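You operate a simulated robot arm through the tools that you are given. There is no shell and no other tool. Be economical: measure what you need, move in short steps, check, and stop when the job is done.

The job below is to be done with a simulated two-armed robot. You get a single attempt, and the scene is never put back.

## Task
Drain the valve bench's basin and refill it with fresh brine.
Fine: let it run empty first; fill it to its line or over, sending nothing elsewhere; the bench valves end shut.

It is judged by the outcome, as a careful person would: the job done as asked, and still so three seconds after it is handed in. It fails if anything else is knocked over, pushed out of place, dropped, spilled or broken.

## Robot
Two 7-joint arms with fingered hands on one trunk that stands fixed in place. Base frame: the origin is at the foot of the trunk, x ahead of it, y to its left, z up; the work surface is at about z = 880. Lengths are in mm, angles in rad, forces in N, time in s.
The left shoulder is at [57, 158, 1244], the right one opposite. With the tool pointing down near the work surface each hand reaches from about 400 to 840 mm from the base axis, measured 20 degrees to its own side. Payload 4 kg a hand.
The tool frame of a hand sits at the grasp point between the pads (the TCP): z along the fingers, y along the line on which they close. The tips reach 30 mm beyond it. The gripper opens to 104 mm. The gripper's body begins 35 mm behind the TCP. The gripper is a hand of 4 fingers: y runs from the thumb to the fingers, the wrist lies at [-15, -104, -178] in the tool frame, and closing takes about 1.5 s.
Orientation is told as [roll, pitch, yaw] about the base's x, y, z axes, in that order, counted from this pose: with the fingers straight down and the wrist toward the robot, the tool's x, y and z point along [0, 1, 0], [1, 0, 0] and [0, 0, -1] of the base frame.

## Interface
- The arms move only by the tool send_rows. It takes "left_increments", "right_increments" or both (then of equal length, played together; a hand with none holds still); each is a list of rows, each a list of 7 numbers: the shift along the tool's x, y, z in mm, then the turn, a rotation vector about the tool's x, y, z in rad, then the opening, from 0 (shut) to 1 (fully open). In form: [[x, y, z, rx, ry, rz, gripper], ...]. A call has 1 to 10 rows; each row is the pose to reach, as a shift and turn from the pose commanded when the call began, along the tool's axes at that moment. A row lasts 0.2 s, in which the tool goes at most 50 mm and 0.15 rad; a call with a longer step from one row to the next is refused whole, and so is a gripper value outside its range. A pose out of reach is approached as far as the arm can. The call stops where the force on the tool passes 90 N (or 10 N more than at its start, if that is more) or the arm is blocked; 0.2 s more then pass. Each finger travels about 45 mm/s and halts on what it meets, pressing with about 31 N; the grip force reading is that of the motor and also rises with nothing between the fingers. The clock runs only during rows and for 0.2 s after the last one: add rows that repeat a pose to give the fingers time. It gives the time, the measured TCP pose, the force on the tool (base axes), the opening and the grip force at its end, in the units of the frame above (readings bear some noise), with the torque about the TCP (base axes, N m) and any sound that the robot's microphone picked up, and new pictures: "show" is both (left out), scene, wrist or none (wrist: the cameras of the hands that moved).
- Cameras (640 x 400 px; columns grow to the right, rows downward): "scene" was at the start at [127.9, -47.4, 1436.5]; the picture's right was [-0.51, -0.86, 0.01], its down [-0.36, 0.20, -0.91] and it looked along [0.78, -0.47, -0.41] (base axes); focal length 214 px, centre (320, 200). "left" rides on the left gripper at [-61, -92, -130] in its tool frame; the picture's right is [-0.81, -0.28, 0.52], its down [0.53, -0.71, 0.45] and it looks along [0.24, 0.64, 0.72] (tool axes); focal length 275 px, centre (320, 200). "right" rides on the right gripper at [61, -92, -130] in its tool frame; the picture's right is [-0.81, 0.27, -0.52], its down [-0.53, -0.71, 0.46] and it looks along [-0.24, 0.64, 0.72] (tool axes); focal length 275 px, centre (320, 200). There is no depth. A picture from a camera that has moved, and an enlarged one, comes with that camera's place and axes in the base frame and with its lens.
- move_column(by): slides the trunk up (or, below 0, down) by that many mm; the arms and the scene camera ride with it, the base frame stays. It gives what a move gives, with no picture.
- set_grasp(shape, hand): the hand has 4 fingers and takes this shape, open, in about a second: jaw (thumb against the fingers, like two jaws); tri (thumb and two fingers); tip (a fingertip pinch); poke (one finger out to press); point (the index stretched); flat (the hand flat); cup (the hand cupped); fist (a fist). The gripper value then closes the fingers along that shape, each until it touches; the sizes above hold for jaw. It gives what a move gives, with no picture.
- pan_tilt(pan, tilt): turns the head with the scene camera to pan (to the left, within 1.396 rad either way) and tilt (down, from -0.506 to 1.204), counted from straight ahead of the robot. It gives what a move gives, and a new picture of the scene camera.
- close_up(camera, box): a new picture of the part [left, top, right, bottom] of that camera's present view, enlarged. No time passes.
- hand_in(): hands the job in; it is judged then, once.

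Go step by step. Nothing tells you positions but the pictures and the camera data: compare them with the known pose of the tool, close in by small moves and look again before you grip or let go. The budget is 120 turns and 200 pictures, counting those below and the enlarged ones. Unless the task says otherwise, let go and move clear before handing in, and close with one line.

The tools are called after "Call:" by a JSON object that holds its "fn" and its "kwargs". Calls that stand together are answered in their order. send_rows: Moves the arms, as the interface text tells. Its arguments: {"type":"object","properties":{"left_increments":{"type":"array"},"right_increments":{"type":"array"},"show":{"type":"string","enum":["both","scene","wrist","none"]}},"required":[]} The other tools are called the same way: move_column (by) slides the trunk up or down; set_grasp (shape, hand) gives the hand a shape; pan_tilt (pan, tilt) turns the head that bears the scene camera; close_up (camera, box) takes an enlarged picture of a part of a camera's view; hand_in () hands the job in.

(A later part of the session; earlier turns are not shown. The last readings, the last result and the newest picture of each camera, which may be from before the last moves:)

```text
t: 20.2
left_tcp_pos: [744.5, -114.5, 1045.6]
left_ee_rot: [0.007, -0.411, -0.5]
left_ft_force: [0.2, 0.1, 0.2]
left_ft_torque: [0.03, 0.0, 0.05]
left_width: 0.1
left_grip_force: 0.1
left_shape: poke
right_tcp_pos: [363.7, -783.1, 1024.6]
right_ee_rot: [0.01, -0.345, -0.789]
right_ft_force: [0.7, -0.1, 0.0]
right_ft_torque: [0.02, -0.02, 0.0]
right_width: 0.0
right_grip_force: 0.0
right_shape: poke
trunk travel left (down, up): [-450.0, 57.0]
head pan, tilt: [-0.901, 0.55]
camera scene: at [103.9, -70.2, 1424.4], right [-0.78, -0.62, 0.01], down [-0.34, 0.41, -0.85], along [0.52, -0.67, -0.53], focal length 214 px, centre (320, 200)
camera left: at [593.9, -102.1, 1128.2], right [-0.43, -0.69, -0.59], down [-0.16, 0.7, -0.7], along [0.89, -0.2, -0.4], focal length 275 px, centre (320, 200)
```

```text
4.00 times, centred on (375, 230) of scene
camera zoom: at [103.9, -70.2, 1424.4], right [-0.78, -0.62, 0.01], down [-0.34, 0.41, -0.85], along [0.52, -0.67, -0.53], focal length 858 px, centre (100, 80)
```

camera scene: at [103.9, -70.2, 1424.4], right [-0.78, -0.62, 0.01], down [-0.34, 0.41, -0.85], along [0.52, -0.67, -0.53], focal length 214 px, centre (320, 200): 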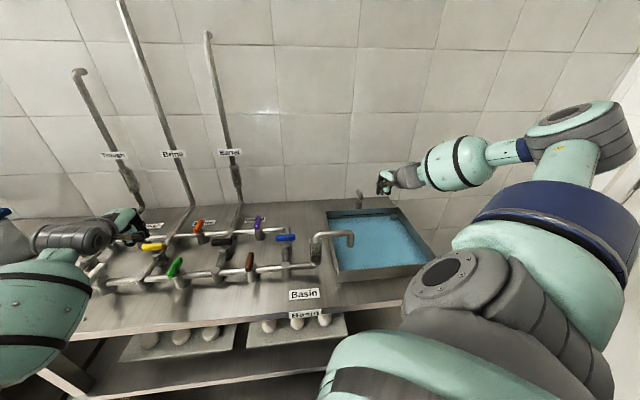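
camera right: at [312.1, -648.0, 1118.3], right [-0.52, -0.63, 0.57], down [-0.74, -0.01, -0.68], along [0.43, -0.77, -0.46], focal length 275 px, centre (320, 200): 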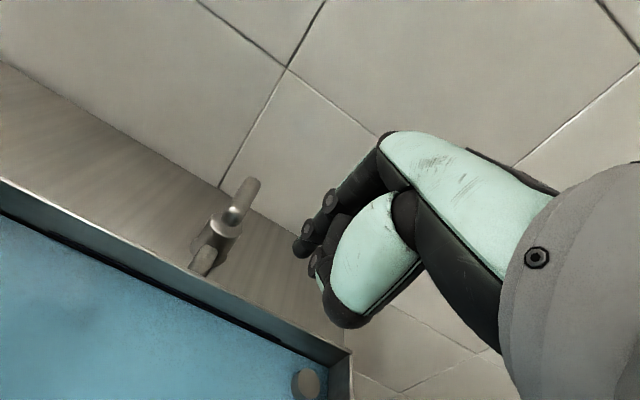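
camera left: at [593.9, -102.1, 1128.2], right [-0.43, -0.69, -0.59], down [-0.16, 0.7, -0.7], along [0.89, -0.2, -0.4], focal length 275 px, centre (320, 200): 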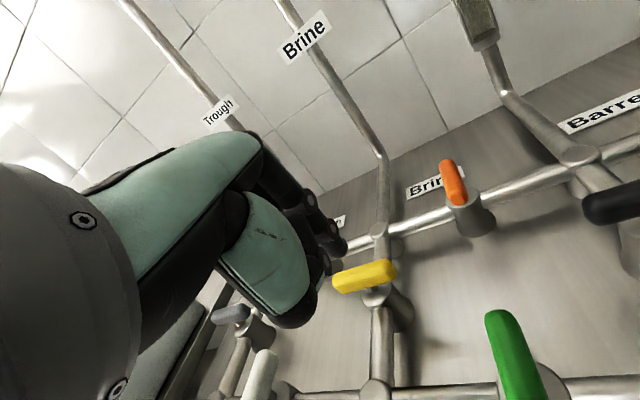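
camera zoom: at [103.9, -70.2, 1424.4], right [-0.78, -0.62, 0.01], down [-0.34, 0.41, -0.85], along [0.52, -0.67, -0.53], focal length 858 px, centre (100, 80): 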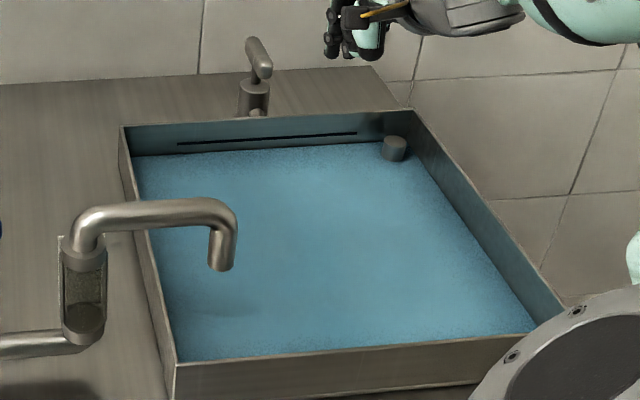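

The basin is draining well; a standpipe overflow is showing, so I must not overfill far past the line. Next I'll lower the left finger beside yellow's right end.

Call:
{"fn": "send_rows", "kwargs": {"left_increments": [[-5, -11, 37, 0, 0, 0, 1], [-5, -22, 74, 0, 0, 0, 1], [-5, -22, 74, 0, 0, 0, 1]], "show": "wrist"}}

Call:
{"fn": "close_up", "kwargs": {"camera": "scene", "box": [80, 200, 240, 310]}}

```text
t: 21.0
left_tcp_pos: [749.6, -125.4, 967.5]
left_ee_rot: [0.007, -0.412, -0.501]
left_ft_force: [-0.5, 0.7, 0.0]
left_ft_torque: [0.02, 0.02, -0.02]
left_width: 0.2
left_grip_force: 0.0
left_shape: poke
right_tcp_pos: [363.2, -783.7, 1024.9]
right_ee_rot: [0.011, -0.345, -0.789]
right_ft_force: [0.2, -0.3, -0.7]
right_ft_torque: [0.04, 0.05, 0.0]
right_width: 0.0
right_grip_force: 0.2
right_shape: poke
trunk travel left (down, up): [-450.0, 57.0]
head pan, tilt: [-0.901, 0.55]
camera left: at [599.5, -113.9, 1049.8], right [-0.42, -0.69, -0.59], down [-0.16, 0.7, -0.7], along [0.89, -0.2, -0.4], focal length 275 px, centre (320, 200)
```

left: 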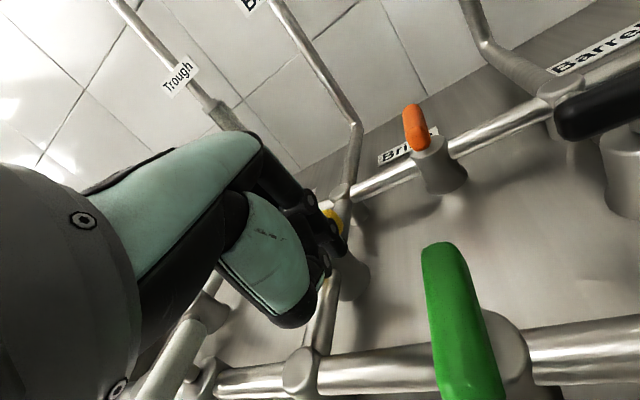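

```text
3.64 times, centred on (160, 255) of scene
camera zoom: at [103.7, -70.5, 1424.4], right [-0.78, -0.62, 0.01], down [-0.34, 0.41, -0.85], along [0.52, -0.67, -0.53], focal length 780 px, centre (902, 0)
```

zoom: 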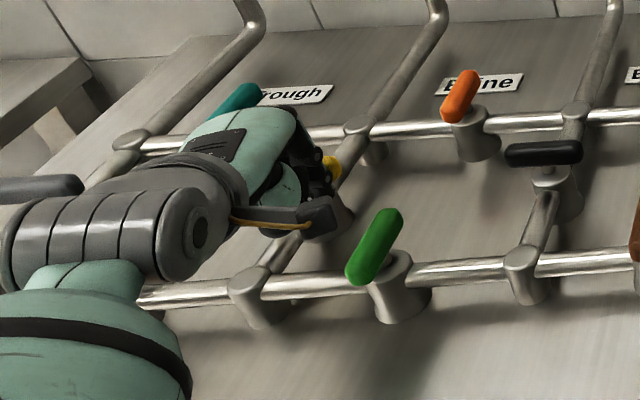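

Call:
{"fn": "send_rows", "kwargs": {"left_increments": [[-2.5, 8, 3.5, 0, 0, 0, 1], [-5, 17, 7, 0, 0, 0, 1], [-7.5, 25, 11, 0, 0, 0, 1], [-9.5, 33, 14.5, 0, 0, 0, 1], [-10.5, 37, 16, 0, 0, 0, 1], [-10.5, 37, 16, 0, 0, 0, 1]], "show": "wrist"}}

Call:
{"fn": "close_up", "kwargs": {"camera": "scene", "box": [80, 200, 240, 310]}}

Call:
{"fn": "close_up", "kwargs": {"camera": "scene", "box": [310, 180, 440, 280]}}

```text
t: 22.4
left_tcp_pos: [773.9, -146.8, 966.2]
left_ee_rot: [0.006, -0.412, -0.505]
left_ft_force: [-2.5, -1.8, 3.9]
left_ft_torque: [0.0, -0.07, -0.03]
left_width: 0.0
left_grip_force: 0.1
left_shape: poke
left hand out of reach, approached as far as the arm can: row 3, 4, 5, 6
right_tcp_pos: [361.1, -782.6, 1025.8]
right_ee_rot: [0.01, -0.347, -0.791]
right_ft_force: [-0.3, -0.1, 0.2]
right_ft_torque: [0.0, 0.02, 0.0]
right_width: 0.2
right_grip_force: 0.1
right_shape: poke
trunk travel left (down, up): [-450.0, 57.0]
head pan, tilt: [-0.901, 0.55]
camera left: at [622.9, -134.5, 1049.4], right [-0.43, -0.69, -0.59], down [-0.16, 0.7, -0.7], along [0.89, -0.21, -0.4], focal length 275 px, centre (320, 200)
```

left: 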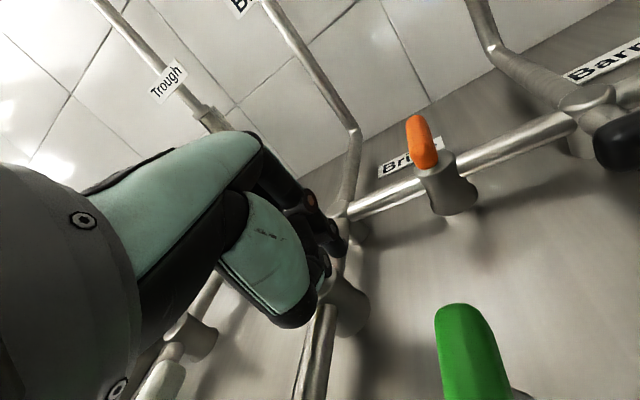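

```text
3.64 times, centred on (160, 255) of scene
camera zoom: at [102.8, -71.0, 1424.4], right [-0.78, -0.62, 0.01], down [-0.34, 0.41, -0.85], along [0.52, -0.67, -0.53], focal length 780 px, centre (902, 0)
```

zoom: 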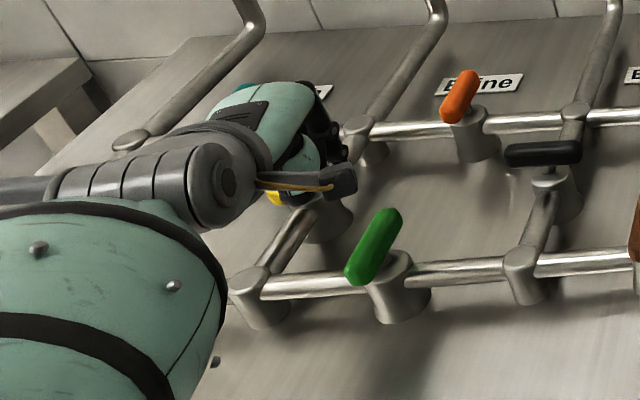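

```text
4.00 times, centred on (375, 230) of scene
camera zoom: at [102.8, -71.0, 1424.4], right [-0.78, -0.62, 0.01], down [-0.34, 0.41, -0.85], along [0.52, -0.67, -0.53], focal length 858 px, centre (100, 80)
```

zoom: 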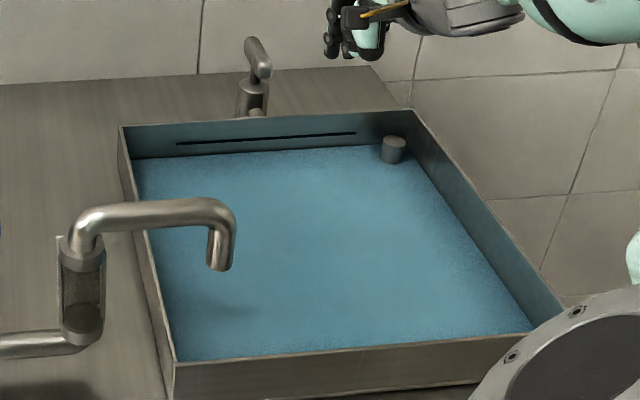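

Reach ran out, but yellow has turned. I'll back off and look.

Call:
{"fn": "send_rows", "kwargs": {"left_increments": [[-10, -10, -5, 0, 0, 0, 1], [-10, -30, -20, 0, 0, 0, 1], [-10, -20, -65, 0, 0, 0, 1], [0, -50, -100, 0, 0, 0, 1]], "show": "wrist"}}

Call:
{"fn": "close_up", "kwargs": {"camera": "scene", "box": [80, 200, 240, 310]}}

```text
t: 23.4
left_tcp_pos: [686.4, -100.2, 1041.8]
left_ee_rot: [0.006, -0.411, -0.501]
left_ft_force: [0.0, 0.0, -0.2]
left_ft_torque: [-0.02, 0.02, 0.02]
left_width: 0.0
left_grip_force: 0.0
left_shape: poke
right_tcp_pos: [362.2, -780.7, 1025.8]
right_ee_rot: [0.009, -0.347, -0.788]
right_ft_force: [0.3, -0.5, -0.2]
right_ft_torque: [-0.01, -0.01, -0.02]
right_width: 0.1
right_grip_force: 0.0
right_shape: poke
trunk travel left (down, up): [-450.0, 57.0]
head pan, tilt: [-0.901, 0.55]
camera left: at [535.7, -87.2, 1123.5], right [-0.43, -0.69, -0.59], down [-0.16, 0.7, -0.7], along [0.89, -0.21, -0.41], focal length 275 px, centre (320, 200)
```

left: 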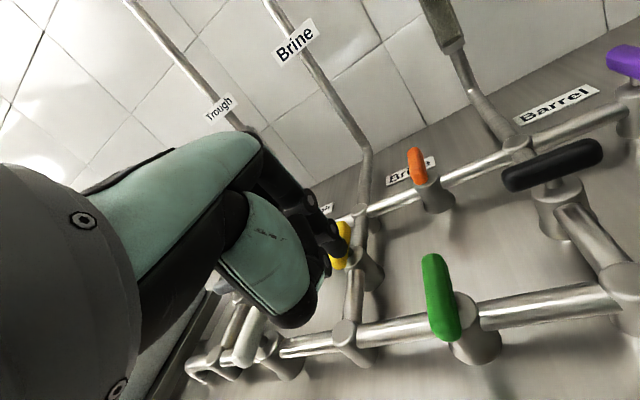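

```text
3.64 times, centred on (160, 255) of scene
camera zoom: at [103.1, -68.5, 1424.5], right [-0.78, -0.62, 0.01], down [-0.34, 0.41, -0.85], along [0.52, -0.67, -0.53], focal length 780 px, centre (902, 0)
```

zoom: 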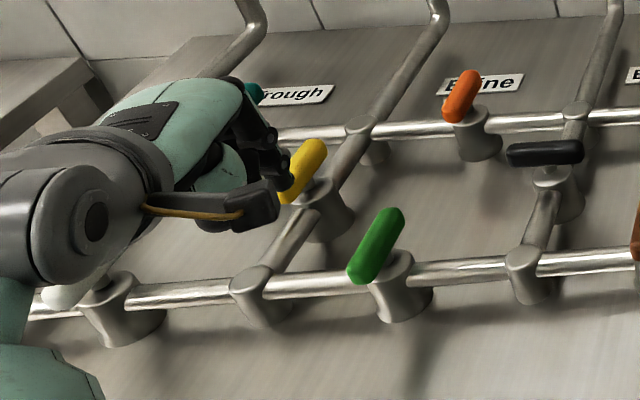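

Yellow now lies along its link, so it's open. Next is green: I'll set the left finger to the left of green's near end.

Call:
{"fn": "send_rows", "kwargs": {"left_increments": [[-18, -22, -10, 0, 0, 0, 1], [-18, -37, 25, 0, 0, 0, 1], [-18, -52, 57, 0, 0, 0, 1], [-18, -52, 57, 0, 0, 0, 1]], "show": "wrist"}}

Call:
{"fn": "close_up", "kwargs": {"camera": "scene", "box": [80, 200, 240, 310]}}

Call:
{"fn": "close_up", "kwargs": {"camera": "scene", "box": [310, 180, 440, 280]}}

```text
t: 24.4
left_tcp_pos: [655.6, -105.5, 968.8]
left_ee_rot: [0.007, -0.412, -0.502]
left_ft_force: [2.2, 1.3, 0.6]
left_ft_torque: [0.01, 0.0, 0.03]
left_width: 0.2
left_grip_force: 0.0
left_shape: poke
right_tcp_pos: [362.2, -784.3, 1025.0]
right_ee_rot: [0.011, -0.345, -0.789]
right_ft_force: [0.2, 0.6, 0.0]
right_ft_torque: [-0.03, -0.05, 0.0]
right_width: 0.0
right_grip_force: 0.1
right_shape: poke
trunk travel left (down, up): [-450.0, 57.0]
head pan, tilt: [-0.901, 0.55]
camera left: at [505.8, -92.2, 1050.6], right [-0.43, -0.69, -0.59], down [-0.16, 0.7, -0.7], along [0.89, -0.2, -0.4], focal length 275 px, centre (320, 200)
```

left: 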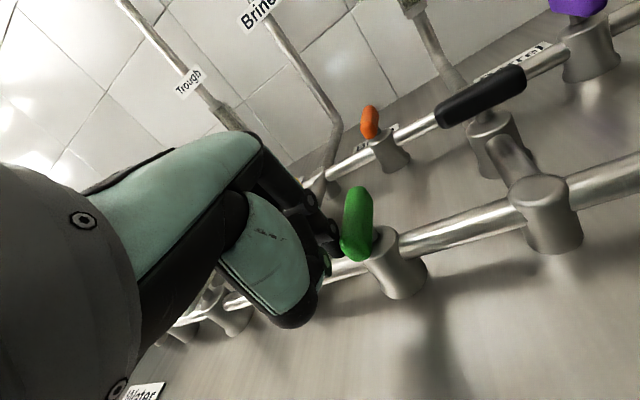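

```text
3.64 times, centred on (160, 255) of scene
camera zoom: at [103.8, -70.3, 1424.4], right [-0.78, -0.62, 0.01], down [-0.34, 0.41, -0.85], along [0.52, -0.67, -0.53], focal length 780 px, centre (902, 0)
```

zoom: 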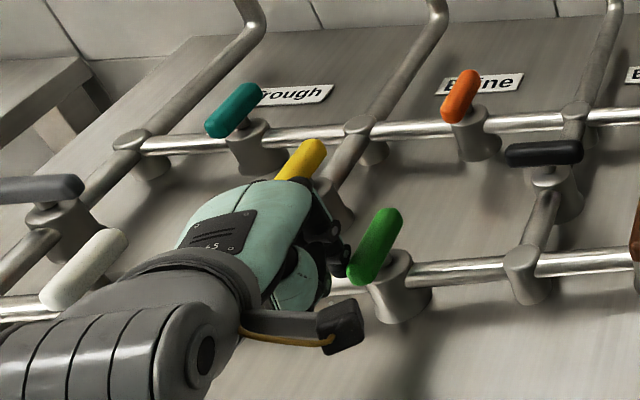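

```text
4.00 times, centred on (375, 230) of scene
camera zoom: at [103.8, -70.3, 1424.4], right [-0.78, -0.62, 0.01], down [-0.34, 0.41, -0.85], along [0.52, -0.67, -0.53], focal length 858 px, centre (100, 80)
```

zoom: 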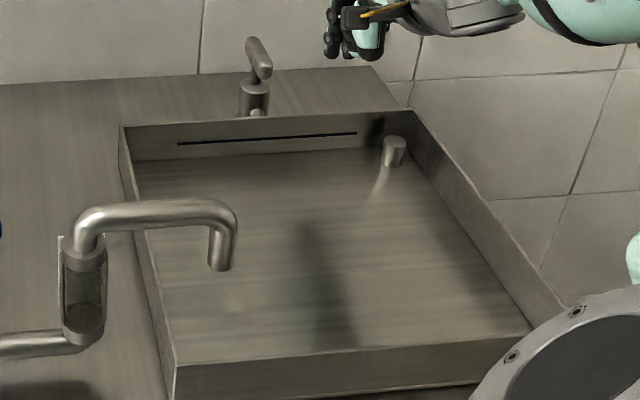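

The basin is empty. I'll push green's near end to the right.

Call:
{"fn": "send_rows", "kwargs": {"left_increments": [[-10, -3, -1, 0, 0, 0, 1], [-20, -6, -2, 0, 0, 0, 1], [-30, -8, -3.5, 0, 0, 0, 1], [-38, -9, -4, 0, 0, 0, 1], [-43, -9, -4, 0, 0, 0, 1], [-43, -9, -4, 0, 0, 0, 1]], "show": "wrist"}}

Call:
{"fn": "close_up", "kwargs": {"camera": "scene", "box": [80, 200, 240, 310]}}

```text
t: 25.8
left_tcp_pos: [627.0, -138.0, 965.5]
left_ee_rot: [0.004, -0.414, -0.499]
left_ft_force: [-0.3, 0.8, 2.4]
left_ft_torque: [0.02, -0.04, 0.04]
left_width: 0.1
left_grip_force: 0.0
left_shape: poke
right_tcp_pos: [362.8, -783.8, 1025.5]
right_ee_rot: [0.011, -0.345, -0.79]
right_ft_force: [0.0, 0.1, 0.8]
right_ft_torque: [0.02, -0.01, 0.01]
right_width: 0.1
right_grip_force: 0.0
right_shape: poke
trunk travel left (down, up): [-450.0, 57.0]
head pan, tilt: [-0.901, 0.55]
camera left: at [477.1, -124.8, 1050.2], right [-0.43, -0.69, -0.59], down [-0.16, 0.7, -0.7], along [0.89, -0.21, -0.41], focal length 275 px, centre (320, 200)
```

left: 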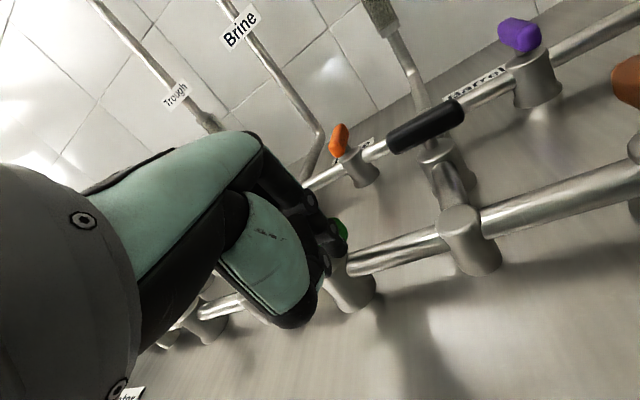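

```text
3.64 times, centred on (160, 255) of scene
camera zoom: at [103.5, -70.4, 1424.4], right [-0.78, -0.62, 0.01], down [-0.34, 0.41, -0.85], along [0.52, -0.67, -0.53], focal length 780 px, centre (902, 0)
```

zoom: 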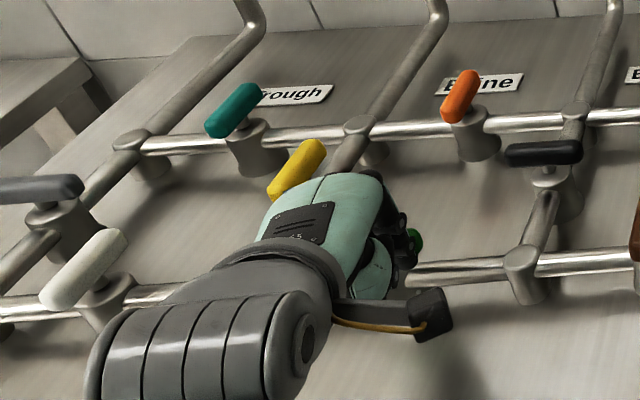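

Green appears turned. I'll lift the left hand clear to check it, and bring the right finger to the right side of the drain bar's near end.

Call:
{"fn": "send_rows", "kwargs": {"left_increments": [[4, -15, -6, 0, 0, 0, 1], [8, -35, -15, 0, 0, 0, 1], [8, -20, -60, 0, 0, 0, 1], [8, -20, -100, 0, 0, 0, 1], [8, -20, -100, 0, 0, 0, 1]], "right_increments": [[13, 27, 10, 0, 0, 0, 1], [26, 55, 20, 0, 0, 0, 1], [26, 45, 46, 0, 0, 0, 1], [26, 36, 73, 0, 0, 0, 1], [26, 36, 73, 0, 0, 0, 1]]}}

Call:
{"fn": "close_up", "kwargs": {"camera": "scene", "box": [80, 200, 280, 310]}}

Call:
{"fn": "close_up", "kwargs": {"camera": "right", "box": [200, 140, 400, 340]}}

Call:
{"fn": "close_up", "kwargs": {"camera": "scene", "box": [310, 170, 440, 270]}}

```text
t: 27.0
left_tcp_pos: [581.3, -104.1, 1054.0]
left_ee_rot: [0.005, -0.411, -0.503]
left_ft_force: [-0.4, 0.2, 0.5]
left_ft_torque: [0.01, -0.02, 0.04]
left_width: 0.0
left_grip_force: 0.1
left_shape: poke
right_tcp_pos: [423.8, -806.9, 967.0]
right_ee_rot: [0.009, -0.344, -0.788]
right_ft_force: [-0.1, 0.0, 0.2]
right_ft_torque: [0.02, 0.02, 0.0]
right_width: 0.0
right_grip_force: 0.0
right_shape: poke
trunk travel left (down, up): [-450.0, 57.0]
head pan, tilt: [-0.901, 0.55]
camera scene: at [104.1, -70.1, 1424.3], right [-0.78, -0.62, 0.01], down [-0.34, 0.41, -0.85], along [0.52, -0.67, -0.53], focal length 214 px, centre (320, 200)
camera right: at [376.4, -672.3, 1060.0], right [-0.52, -0.64, 0.57], down [-0.74, -0.01, -0.67], along [0.43, -0.77, -0.47], focal length 275 px, centre (320, 200)
camera left: at [430.3, -91.3, 1135.9], right [-0.43, -0.69, -0.59], down [-0.16, 0.7, -0.7], along [0.89, -0.21, -0.41], focal length 275 px, centre (320, 200)
```

scene: 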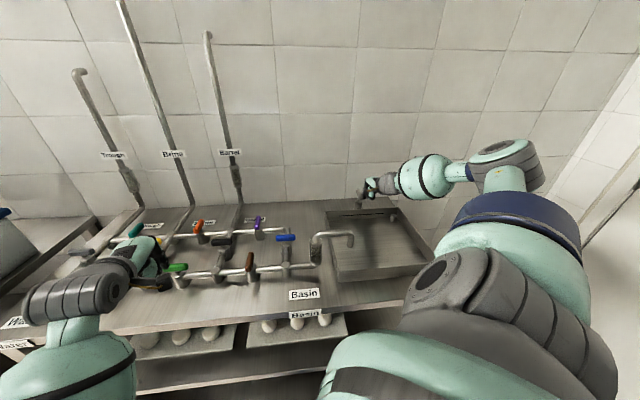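
right: 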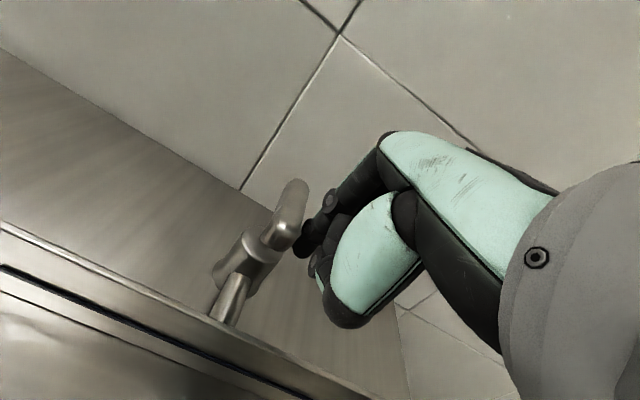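
left: 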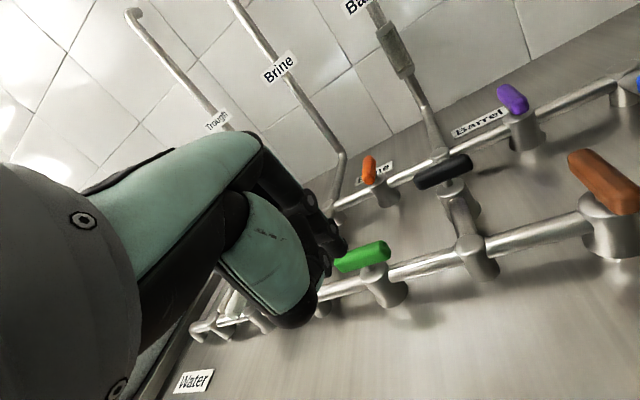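

```text
3.20 times, centred on (180, 255) of scene
camera zoom: at [104.1, -70.1, 1424.3], right [-0.78, -0.62, 0.01], down [-0.34, 0.41, -0.85], along [0.52, -0.67, -0.53], focal length 686 px, centre (768, 24)
```

zoom: 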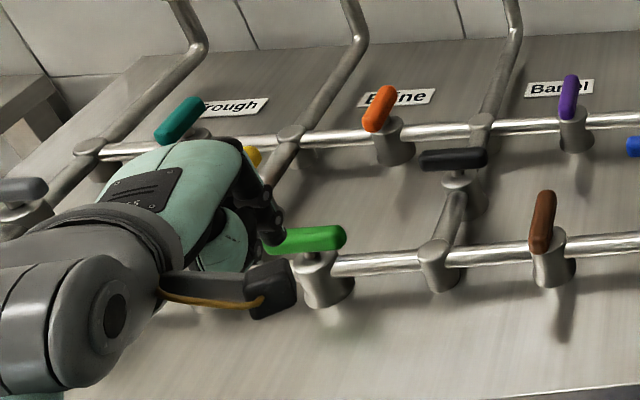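

```text
2.00 times, centred on (300, 240) of right
camera zoom: at [376.4, -672.3, 1060.0], right [-0.52, -0.64, 0.57], down [-0.74, -0.01, -0.67], along [0.43, -0.77, -0.47], focal length 551 px, centre (360, 120)
```

zoom: 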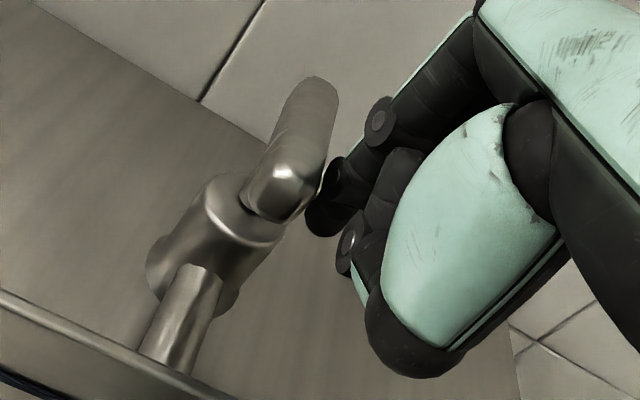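

```text
4.00 times, centred on (375, 220) of scene
camera zoom: at [104.1, -70.1, 1424.3], right [-0.78, -0.62, 0.01], down [-0.34, 0.41, -0.85], along [0.52, -0.67, -0.53], focal length 858 px, centre (100, 120)
```

zoom: 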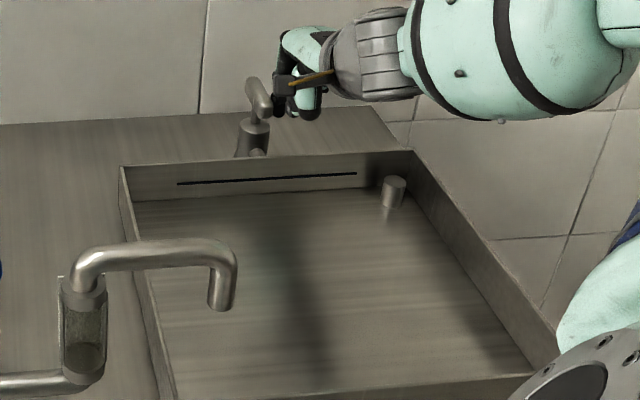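

Green is open, the basin is empty, and the finger sits beside the near end of the drain bar. I'll push it left to close the drain.

Call:
{"fn": "send_rows", "kwargs": {"right_increments": [[10, 0, 0, 0, 0, 0, 1], [20, 0, 0, 0, 0, 0, 1], [30, 1, 0, 0, 0, 0, 1], [40, 3, 1, 0, 0, 0, 1], [47, 5, 1.5, 0, 0, 0, 1], [47, 5, 1.5, 0, 0, 0, 1]], "show": "wrist"}}

Call:
{"fn": "close_up", "kwargs": {"camera": "right", "box": [200, 140, 400, 340]}}

Call:
{"fn": "close_up", "kwargs": {"camera": "scene", "box": [310, 170, 440, 270]}}

```text
t: 28.4
left_tcp_pos: [577.4, -100.9, 1056.2]
left_ee_rot: [0.003, -0.415, -0.502]
left_ft_force: [0.0, -0.3, -0.4]
left_ft_torque: [-0.02, -0.03, 0.01]
left_width: 0.0
left_grip_force: 0.0
left_shape: poke
right_tcp_pos: [460.5, -772.6, 973.8]
right_ee_rot: [0.012, -0.351, -0.786]
right_ft_force: [-15.1, 16.9, 12.7]
right_ft_torque: [-0.15, 0.02, -0.09]
right_width: 0.0
right_grip_force: 0.1
right_shape: poke
trunk travel left (down, up): [-450.0, 57.0]
head pan, tilt: [-0.901, 0.55]
camera right: at [410.5, -638.3, 1064.3], right [-0.52, -0.64, 0.57], down [-0.73, -0.01, -0.68], along [0.44, -0.77, -0.46], focal length 275 px, centre (320, 200)
```

right: 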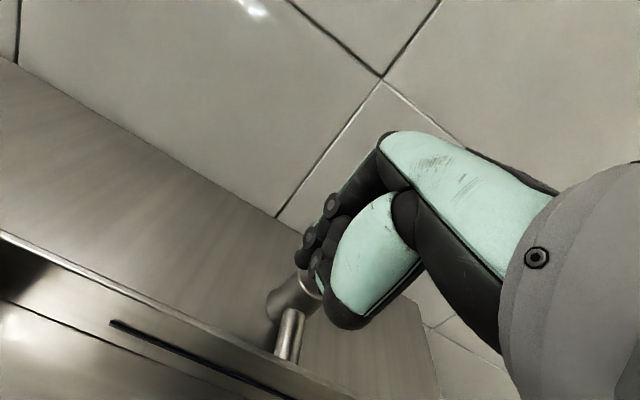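

```text
2.00 times, centred on (300, 240) of right
camera zoom: at [410.5, -638.3, 1064.3], right [-0.52, -0.64, 0.57], down [-0.73, -0.01, -0.68], along [0.44, -0.77, -0.46], focal length 551 px, centre (360, 120)
```

zoom: 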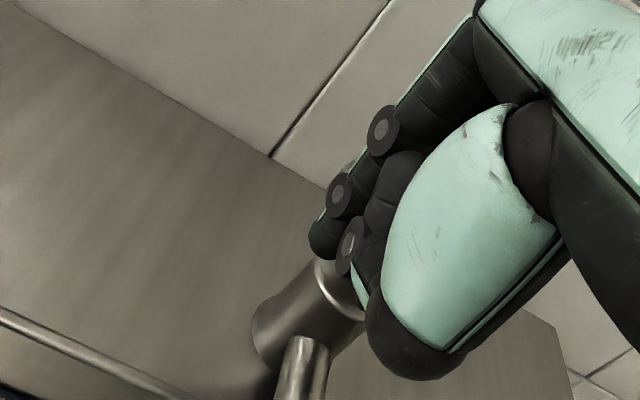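

```text
4.00 times, centred on (375, 220) of scene
camera zoom: at [98.4, -65.6, 1425.0], right [-0.78, -0.62, 0.01], down [-0.33, 0.41, -0.85], along [0.53, -0.67, -0.52], focal length 858 px, centre (100, 120)
```

zoom: 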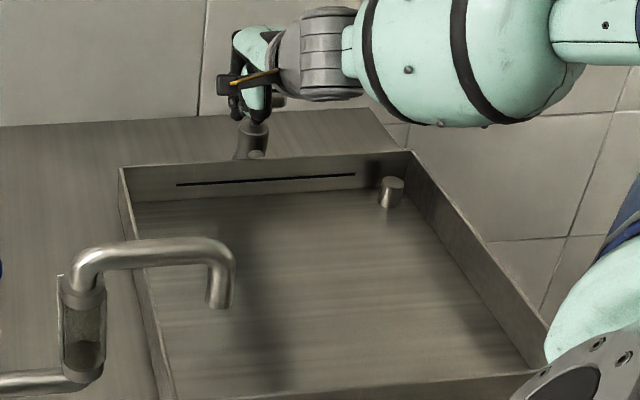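

There's 26 N of force, which suggests the bar is at its stop. I'll back off and look.

Call:
{"fn": "send_rows", "kwargs": {"right_increments": [[-3, -15, -5, 0, 0, 0, 1], [-5, -35, -15, 0, 0, 0, 1], [-30, -40, -40, 0, 0, 0, 1], [-60, -45, -60, 0, 0, 0, 1], [-60, -45, -60, 0, 0, 0, 1]], "show": "wrist"}}

Call:
{"fn": "close_up", "kwargs": {"camera": "right", "box": [180, 140, 380, 340]}}

Call:
{"fn": "close_up", "kwargs": {"camera": "scene", "box": [310, 170, 440, 270]}}

```text
t: 29.6
left_tcp_pos: [582.3, -103.8, 1051.6]
left_ee_rot: [0.006, -0.411, -0.501]
left_ft_force: [-0.4, 0.2, -0.4]
left_ft_torque: [0.02, 0.02, 0.0]
left_width: 0.0
left_grip_force: 0.1
left_shape: poke
right_tcp_pos: [376.3, -775.8, 1008.5]
right_ee_rot: [0.01, -0.345, -0.788]
right_ft_force: [0.7, -0.2, 0.2]
right_ft_torque: [-0.05, 0.04, -0.04]
right_width: 0.0
right_grip_force: 0.0
right_shape: poke
trunk travel left (down, up): [-450.0, 57.0]
head pan, tilt: [-0.901, 0.55]
camera right: at [324.9, -641.7, 1099.9], right [-0.52, -0.64, 0.57], down [-0.74, -0.01, -0.67], along [0.43, -0.77, -0.47], focal length 275 px, centre (320, 200)
```

right: 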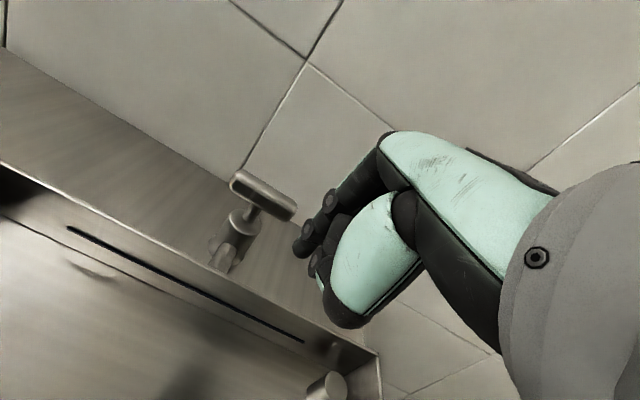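

```text
2.00 times, centred on (280, 240) of right
camera zoom: at [324.9, -641.7, 1099.9], right [-0.52, -0.64, 0.57], down [-0.74, -0.01, -0.67], along [0.43, -0.77, -0.47], focal length 551 px, centre (400, 120)
```

zoom: 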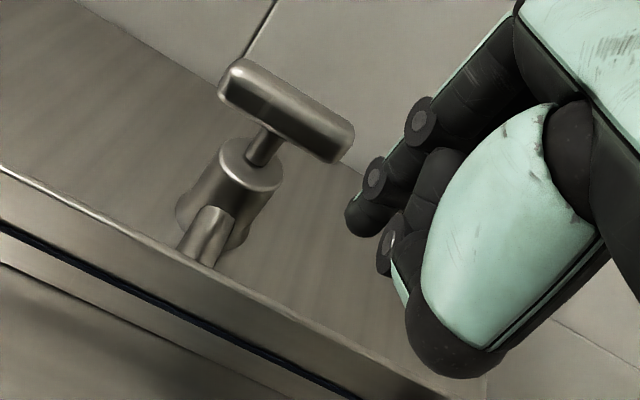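

```text
4.00 times, centred on (375, 220) of scene
camera zoom: at [104.8, -70.4, 1424.2], right [-0.78, -0.62, 0.01], down [-0.34, 0.41, -0.85], along [0.52, -0.67, -0.53], focal length 858 px, centre (100, 120)
```

zoom: 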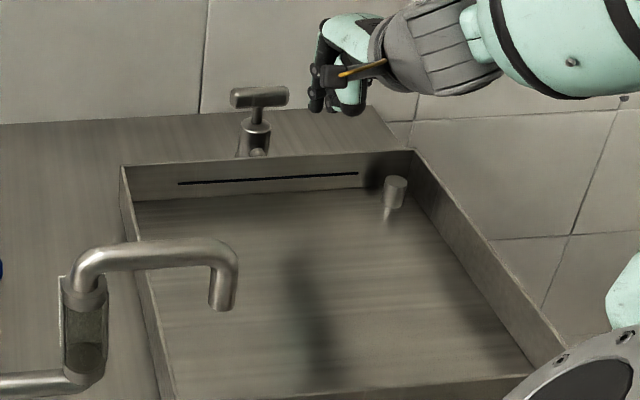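

The drain is shut, its bar parallel to the rim. Next, brown: I'll bring the left finger to the left of its near end.

Call:
{"fn": "send_rows", "kwargs": {"left_increments": [[-39, 2, 1, 0, 0, 0, 1], [-78, 4, 2, 0, 0, 0, 1], [-117, 6, 3, 0, 0, 0, 1], [-156, 8, 3, 0, 0, 0, 1], [-156, -8, 42, 0, 0, 0, 1], [-156, -25, 80, 0, 0, 0, 1], [-156, -25, 80, 0, 0, 0, 1]], "show": "wrist"}}

Call:
{"fn": "close_up", "kwargs": {"camera": "scene", "box": [140, 190, 340, 320]}}

```text
t: 31.2
left_tcp_pos: [514.7, -243.2, 966.5]
left_ee_rot: [0.006, -0.409, -0.502]
left_ft_force: [0.5, -0.1, -0.5]
left_ft_torque: [-0.01, 0.0, 0.01]
left_width: 0.2
left_grip_force: 0.1
left_shape: poke
right_tcp_pos: [373.7, -776.9, 1006.7]
right_ee_rot: [0.01, -0.345, -0.791]
right_ft_force: [-0.6, 0.1, -0.3]
right_ft_torque: [0.0, 0.02, -0.01]
right_width: 0.0
right_grip_force: 0.0
right_shape: poke
trunk travel left (down, up): [-450.0, 57.0]
head pan, tilt: [-0.901, 0.55]
camera left: at [364.5, -230.2, 1048.5], right [-0.43, -0.69, -0.59], down [-0.16, 0.7, -0.7], along [0.89, -0.21, -0.41], focal length 275 px, centre (320, 200)
```

left: 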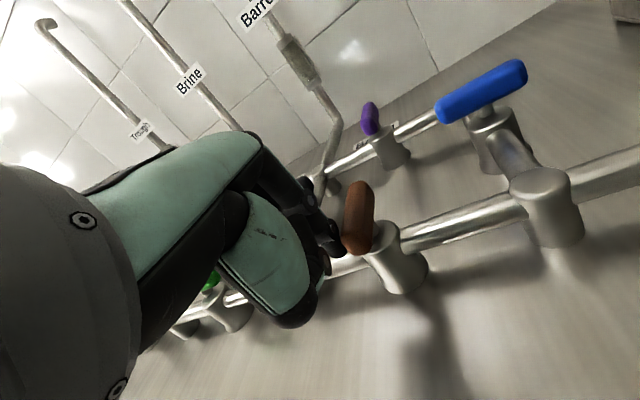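

```text
3.08 times, centred on (240, 255) of scene
camera zoom: at [104.0, -70.8, 1424.3], right [-0.78, -0.62, 0.01], down [-0.34, 0.41, -0.85], along [0.52, -0.67, -0.53], focal length 660 px, centre (566, 31)
```

zoom: 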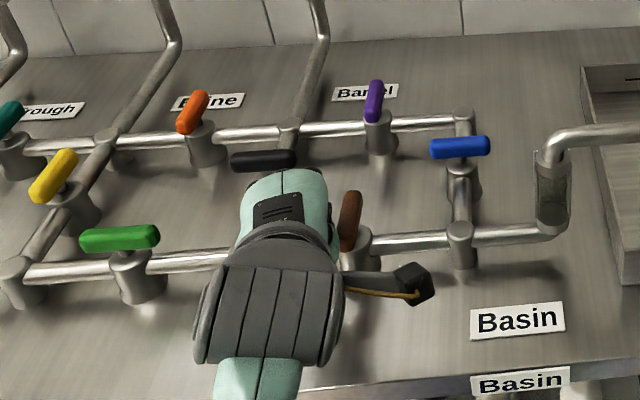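

Brown looks just as green did, so I'll use the same push. Then I'll place the finger ready at the near side of its left end for closing.

Call:
{"fn": "send_rows", "kwargs": {"left_increments": [[-10, -3, -1, 0, 0, 0, 1], [-20, -6, -2, 0, 0, 0, 1], [-30, -8, -3.5, 0, 0, 0, 1], [-38, -9, -4, 0, 0, 0, 1], [-43, -9, -4, 0, 0, 0, 1], [-43, -9, -4, 0, 0, 0, 1], [-39, -24, -10, 0, 0, 0, 1], [-15, -20, -8, 0, 0, 0, 1], [5, -14, -6, 0, 0, 0, 1]], "show": "wrist"}}

Call:
{"fn": "close_up", "kwargs": {"camera": "scene", "box": [200, 160, 440, 310]}}

```text
t: 33.2
left_tcp_pos: [502.8, -231.0, 965.4]
left_ee_rot: [0.007, -0.411, -0.502]
left_ft_force: [1.1, -0.4, -0.6]
left_ft_torque: [-0.02, 0.02, 0.01]
left_width: 0.3
left_grip_force: 0.1
left_shape: poke
right_tcp_pos: [375.6, -776.2, 1008.0]
right_ee_rot: [0.008, -0.343, -0.789]
right_ft_force: [-0.3, -0.5, -0.5]
right_ft_torque: [0.0, 0.01, -0.01]
right_width: 0.0
right_grip_force: 0.0
right_shape: poke
trunk travel left (down, up): [-450.0, 57.0]
head pan, tilt: [-0.901, 0.55]
camera left: at [352.4, -218.8, 1048.2], right [-0.43, -0.69, -0.59], down [-0.16, 0.7, -0.7], along [0.89, -0.21, -0.41], focal length 275 px, centre (320, 200)
```

left: 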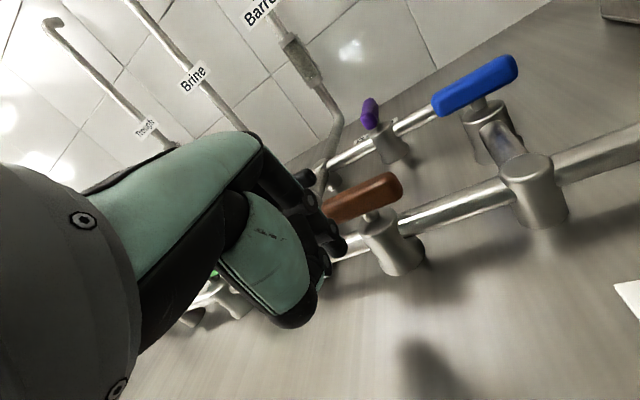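

```text
2.67 times, centred on (320, 235) of scene
camera zoom: at [104.7, -70.6, 1424.3], right [-0.78, -0.62, 0.01], down [-0.34, 0.41, -0.85], along [0.52, -0.67, -0.53], focal length 572 px, centre (320, 107)
```

zoom: 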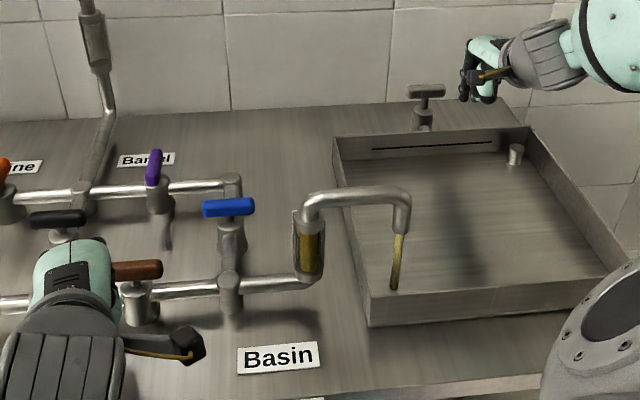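

Amber brine is running into the basin, and the finger is ready to close brown. I'll wait and watch.

Call:
{"fn": "send_rows", "kwargs": {"left_increments": [[0, 0, 0, 0, 0, 0, 1], [0, 0, 0, 0, 0, 0, 1], [0, 0, 0, 0, 0, 0, 1], [0, 0, 0, 0, 0, 0, 1], [0, 0, 0, 0, 0, 0, 1], [0, 0, 0, 0, 0, 0, 1]], "show": "scene"}}

Call:
{"fn": "close_up", "kwargs": {"camera": "scene", "box": [310, 170, 440, 290]}}

```text
t: 34.6
left_tcp_pos: [501.0, -231.7, 965.8]
left_ee_rot: [0.005, -0.411, -0.504]
left_ft_force: [0.0, -0.5, -0.7]
left_ft_torque: [-0.05, 0.02, -0.01]
left_width: 0.0
left_grip_force: 0.0
left_shape: poke
right_tcp_pos: [372.9, -776.1, 1007.4]
right_ee_rot: [0.011, -0.345, -0.791]
right_ft_force: [-0.7, 0.4, -0.6]
right_ft_torque: [-0.02, 0.0, 0.02]
right_width: 0.0
right_grip_force: 0.1
right_shape: poke
trunk travel left (down, up): [-450.0, 57.0]
head pan, tilt: [-0.901, 0.55]
camera scene: at [103.7, -70.7, 1424.3], right [-0.78, -0.62, 0.01], down [-0.34, 0.41, -0.85], along [0.52, -0.67, -0.53], focal length 214 px, centre (320, 200)
```

scene: 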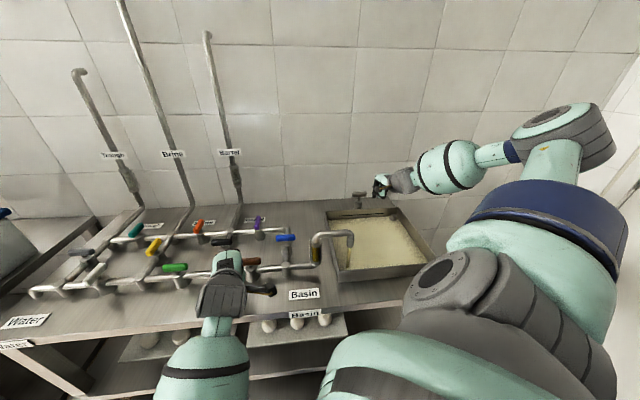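

```text
3.33 times, centred on (375, 230) of scene
camera zoom: at [103.7, -70.7, 1424.3], right [-0.78, -0.62, 0.01], down [-0.34, 0.41, -0.85], along [0.52, -0.67, -0.53], focal length 715 px, centre (137, 100)
```

zoom: 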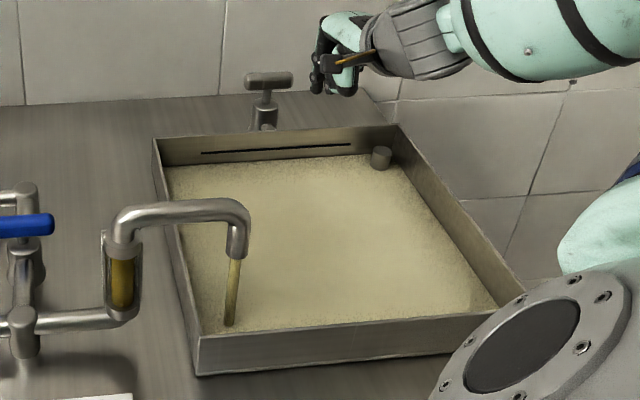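

Call:
{"fn": "send_rows", "kwargs": {"left_increments": [[0, 0, 0, 0, 0, 0, 1], [0, 0, 0, 0, 0, 0, 1], [0, 0, 0, 0, 0, 0, 1], [0, 0, 0, 0, 0, 0, 1], [0, 0, 0, 0, 0, 0, 1], [0, 0, 0, 0, 0, 0, 1]], "show": "none"}}

Call:
{"fn": "close_up", "kwargs": {"camera": "scene", "box": [310, 170, 440, 290]}}

```text
t: 36.0
left_tcp_pos: [501.9, -230.6, 965.2]
left_ee_rot: [0.006, -0.408, -0.501]
left_ft_force: [-0.7, -0.9, -0.5]
left_ft_torque: [0.05, 0.0, 0.01]
left_width: 0.2
left_grip_force: 0.2
left_shape: poke
right_tcp_pos: [373.5, -776.7, 1007.7]
right_ee_rot: [0.01, -0.346, -0.791]
right_ft_force: [-0.1, 1.3, 0.9]
right_ft_torque: [0.01, -0.05, 0.02]
right_width: 0.0
right_grip_force: 0.0
right_shape: poke
trunk travel left (down, up): [-450.0, 57.0]
head pan, tilt: [-0.901, 0.55]
```

```text
3.33 times, centred on (375, 230) of scene
camera zoom: at [103.9, -70.7, 1424.3], right [-0.78, -0.62, 0.01], down [-0.34, 0.41, -0.85], along [0.52, -0.67, -0.53], focal length 715 px, centre (137, 100)
```

zoom: 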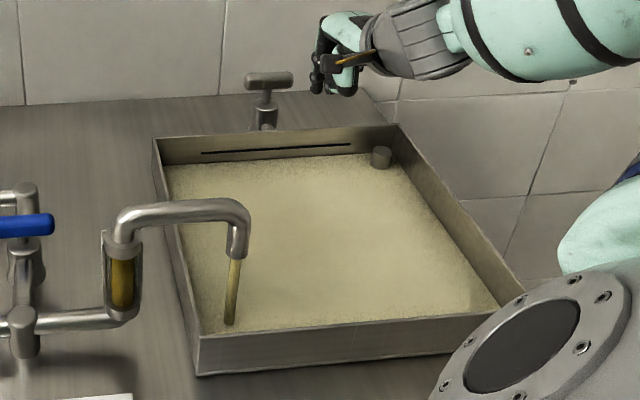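

Call:
{"fn": "send_rows", "kwargs": {"left_increments": [[0, 0, 0, 0, 0, 0, 1], [0, 0, 0, 0, 0, 0, 1], [0, 0, 0, 0, 0, 0, 1], [0, 0, 0, 0, 0, 0, 1], [0, 0, 0, 0, 0, 0, 1], [0, 0, 0, 0, 0, 0, 1], [0, 0, 0, 0, 0, 0, 1], [0, 0, 0, 0, 0, 0, 1], [0, 0, 0, 0, 0, 0, 1], [0, 0, 0, 0, 0, 0, 1]], "show": "none"}}

Call:
{"fn": "close_up", "kwargs": {"camera": "scene", "box": [330, 190, 410, 240]}}

Call:
{"fn": "close_up", "kwargs": {"camera": "scene", "box": [90, 120, 260, 240]}}

```text
t: 38.2
left_tcp_pos: [502.7, -231.4, 965.3]
left_ee_rot: [0.007, -0.41, -0.502]
left_ft_force: [0.3, -0.1, 0.6]
left_ft_torque: [0.01, -0.01, -0.01]
left_width: 0.0
left_grip_force: 0.1
left_shape: poke
right_tcp_pos: [373.3, -776.5, 1006.9]
right_ee_rot: [0.01, -0.346, -0.788]
right_ft_force: [0.6, -0.8, -0.4]
right_ft_torque: [0.0, 0.0, -0.02]
right_width: 0.0
right_grip_force: 0.0
right_shape: poke
trunk travel left (down, up): [-450.0, 57.0]
head pan, tilt: [-0.901, 0.55]
```

```text
8.00 times, centred on (370, 215) of scene
camera zoom: at [103.8, -70.7, 1424.3], right [-0.78, -0.62, 0.01], down [-0.34, 0.41, -0.85], along [0.52, -0.67, -0.53], focal length 1716 px, centre (-80, 80)
```

zoom: 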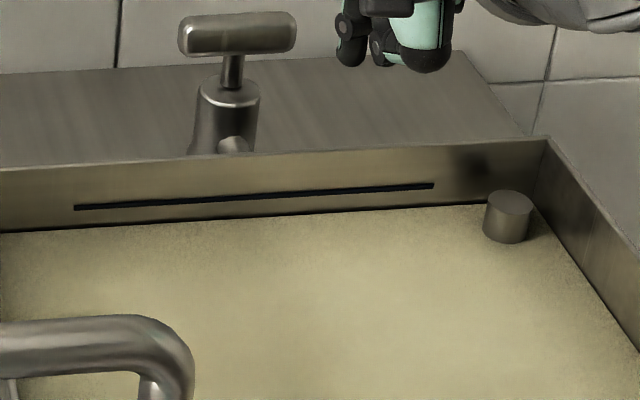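

```text
3.33 times, centred on (175, 180) of scene
camera zoom: at [103.8, -70.7, 1424.3], right [-0.78, -0.62, 0.01], down [-0.34, 0.41, -0.85], along [0.52, -0.67, -0.53], focal length 715 px, centre (803, 267)
```

zoom: 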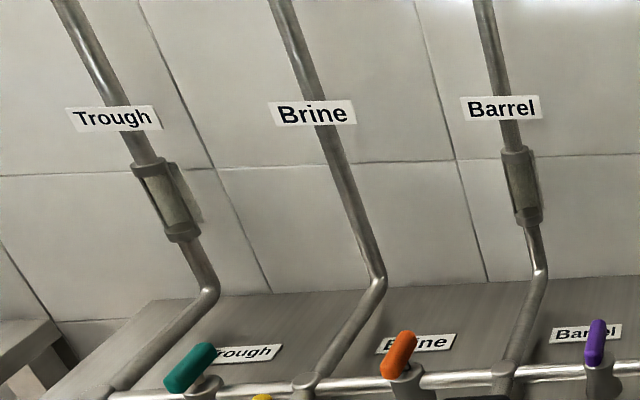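

Call:
{"fn": "send_rows", "kwargs": {"left_increments": [[0, 0, 0, 0, 0, 0, 1], [0, 0, 0, 0, 0, 0, 1], [0, 0, 0, 0, 0, 0, 1], [0, 0, 0, 0, 0, 0, 1], [0, 0, 0, 0, 0, 0, 1], [0, 0, 0, 0, 0, 0, 1], [0, 0, 0, 0, 0, 0, 1], [0, 0, 0, 0, 0, 0, 1], [0, 0, 0, 0, 0, 0, 1], [0, 0, 0, 0, 0, 0, 1]], "show": "none"}}

Call:
{"fn": "close_up", "kwargs": {"camera": "scene", "box": [330, 190, 410, 240]}}

```text
t: 40.4
left_tcp_pos: [501.1, -231.6, 965.5]
left_ee_rot: [0.006, -0.411, -0.502]
left_ft_force: [0.4, -0.4, 0.2]
left_ft_torque: [-0.01, 0.01, -0.02]
left_width: 0.0
left_grip_force: 0.0
left_shape: poke
right_tcp_pos: [373.5, -777.2, 1007.1]
right_ee_rot: [0.009, -0.346, -0.791]
right_ft_force: [-0.4, -0.8, -0.1]
right_ft_torque: [0.01, 0.0, 0.01]
right_width: 0.0
right_grip_force: 0.0
right_shape: poke
trunk travel left (down, up): [-450.0, 57.0]
head pan, tilt: [-0.901, 0.55]
```

```text
8.00 times, centred on (370, 215) of scene
camera zoom: at [103.8, -70.7, 1424.3], right [-0.78, -0.62, 0.01], down [-0.34, 0.41, -0.85], along [0.52, -0.67, -0.53], focal length 1716 px, centre (-80, 80)
```

zoom: 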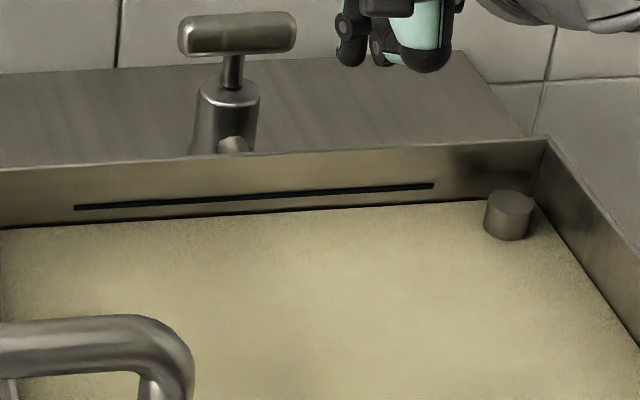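

Call:
{"fn": "send_rows", "kwargs": {"left_increments": [[0, 0, 0, 0, 0, 0, 1], [0, 0, 0, 0, 0, 0, 1], [0, 0, 0, 0, 0, 0, 1], [0, 0, 0, 0, 0, 0, 1], [0, 0, 0, 0, 0, 0, 1], [0, 0, 0, 0, 0, 0, 1], [0, 0, 0, 0, 0, 0, 1], [0, 0, 0, 0, 0, 0, 1], [0, 0, 0, 0, 0, 0, 1], [0, 0, 0, 0, 0, 0, 1]], "show": "none"}}

Call:
{"fn": "send_rows", "kwargs": {"left_increments": [[0, 0, 0, 0, 0, 0, 1], [0, 0, 0, 0, 0, 0, 1], [0, 0, 0, 0, 0, 0, 1], [0, 0, 0, 0, 0, 0, 1], [0, 0, 0, 0, 0, 0, 1], [0, 0, 0, 0, 0, 0, 1], [0, 0, 0, 0, 0, 0, 1], [0, 0, 0, 0, 0, 0, 1], [0, 0, 0, 0, 0, 0, 1], [0, 0, 0, 0, 0, 0, 1]], "show": "none"}}

Call:
{"fn": "close_up", "kwargs": {"camera": "scene", "box": [330, 190, 410, 240]}}

```text
t: 42.6
left_tcp_pos: [502.6, -232.2, 966.7]
left_ee_rot: [0.007, -0.408, -0.501]
left_ft_force: [-0.2, 0.2, -0.1]
left_ft_torque: [-0.01, -0.02, -0.02]
left_width: 0.1
left_grip_force: 0.1
left_shape: poke
right_tcp_pos: [373.2, -776.0, 1007.5]
right_ee_rot: [0.011, -0.347, -0.792]
right_ft_force: [0.4, -0.3, 0.0]
right_ft_torque: [-0.01, 0.04, 0.02]
right_width: 0.0
right_grip_force: 0.0
right_shape: poke
trunk travel left (down, up): [-450.0, 57.0]
head pan, tilt: [-0.901, 0.55]
```

```text
t: 44.8
left_tcp_pos: [501.1, -231.1, 965.5]
left_ee_rot: [0.004, -0.409, -0.501]
left_ft_force: [0.5, 0.3, -0.3]
left_ft_torque: [-0.02, -0.02, 0.02]
left_width: 0.0
left_grip_force: 0.0
left_shape: poke
right_tcp_pos: [373.4, -776.2, 1007.1]
right_ee_rot: [0.009, -0.346, -0.791]
right_ft_force: [0.3, 0.6, -0.4]
right_ft_torque: [0.0, 0.01, 0.02]
right_width: 0.0
right_grip_force: 0.1
right_shape: poke
trunk travel left (down, up): [-450.0, 57.0]
head pan, tilt: [-0.901, 0.55]
```

```text
8.00 times, centred on (370, 215) of scene
camera zoom: at [103.8, -70.7, 1424.3], right [-0.78, -0.62, 0.01], down [-0.34, 0.41, -0.85], along [0.52, -0.67, -0.53], focal length 1716 px, centre (-80, 80)
```

zoom: 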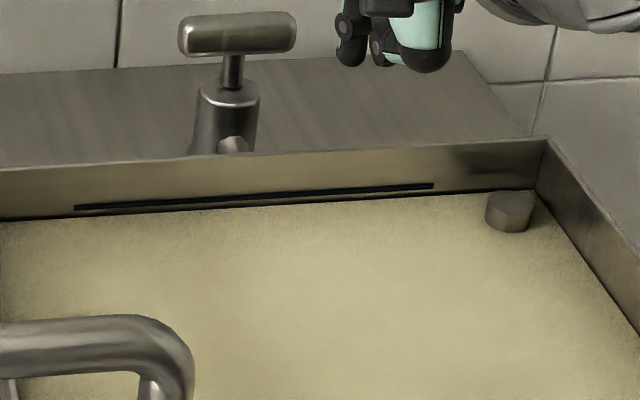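

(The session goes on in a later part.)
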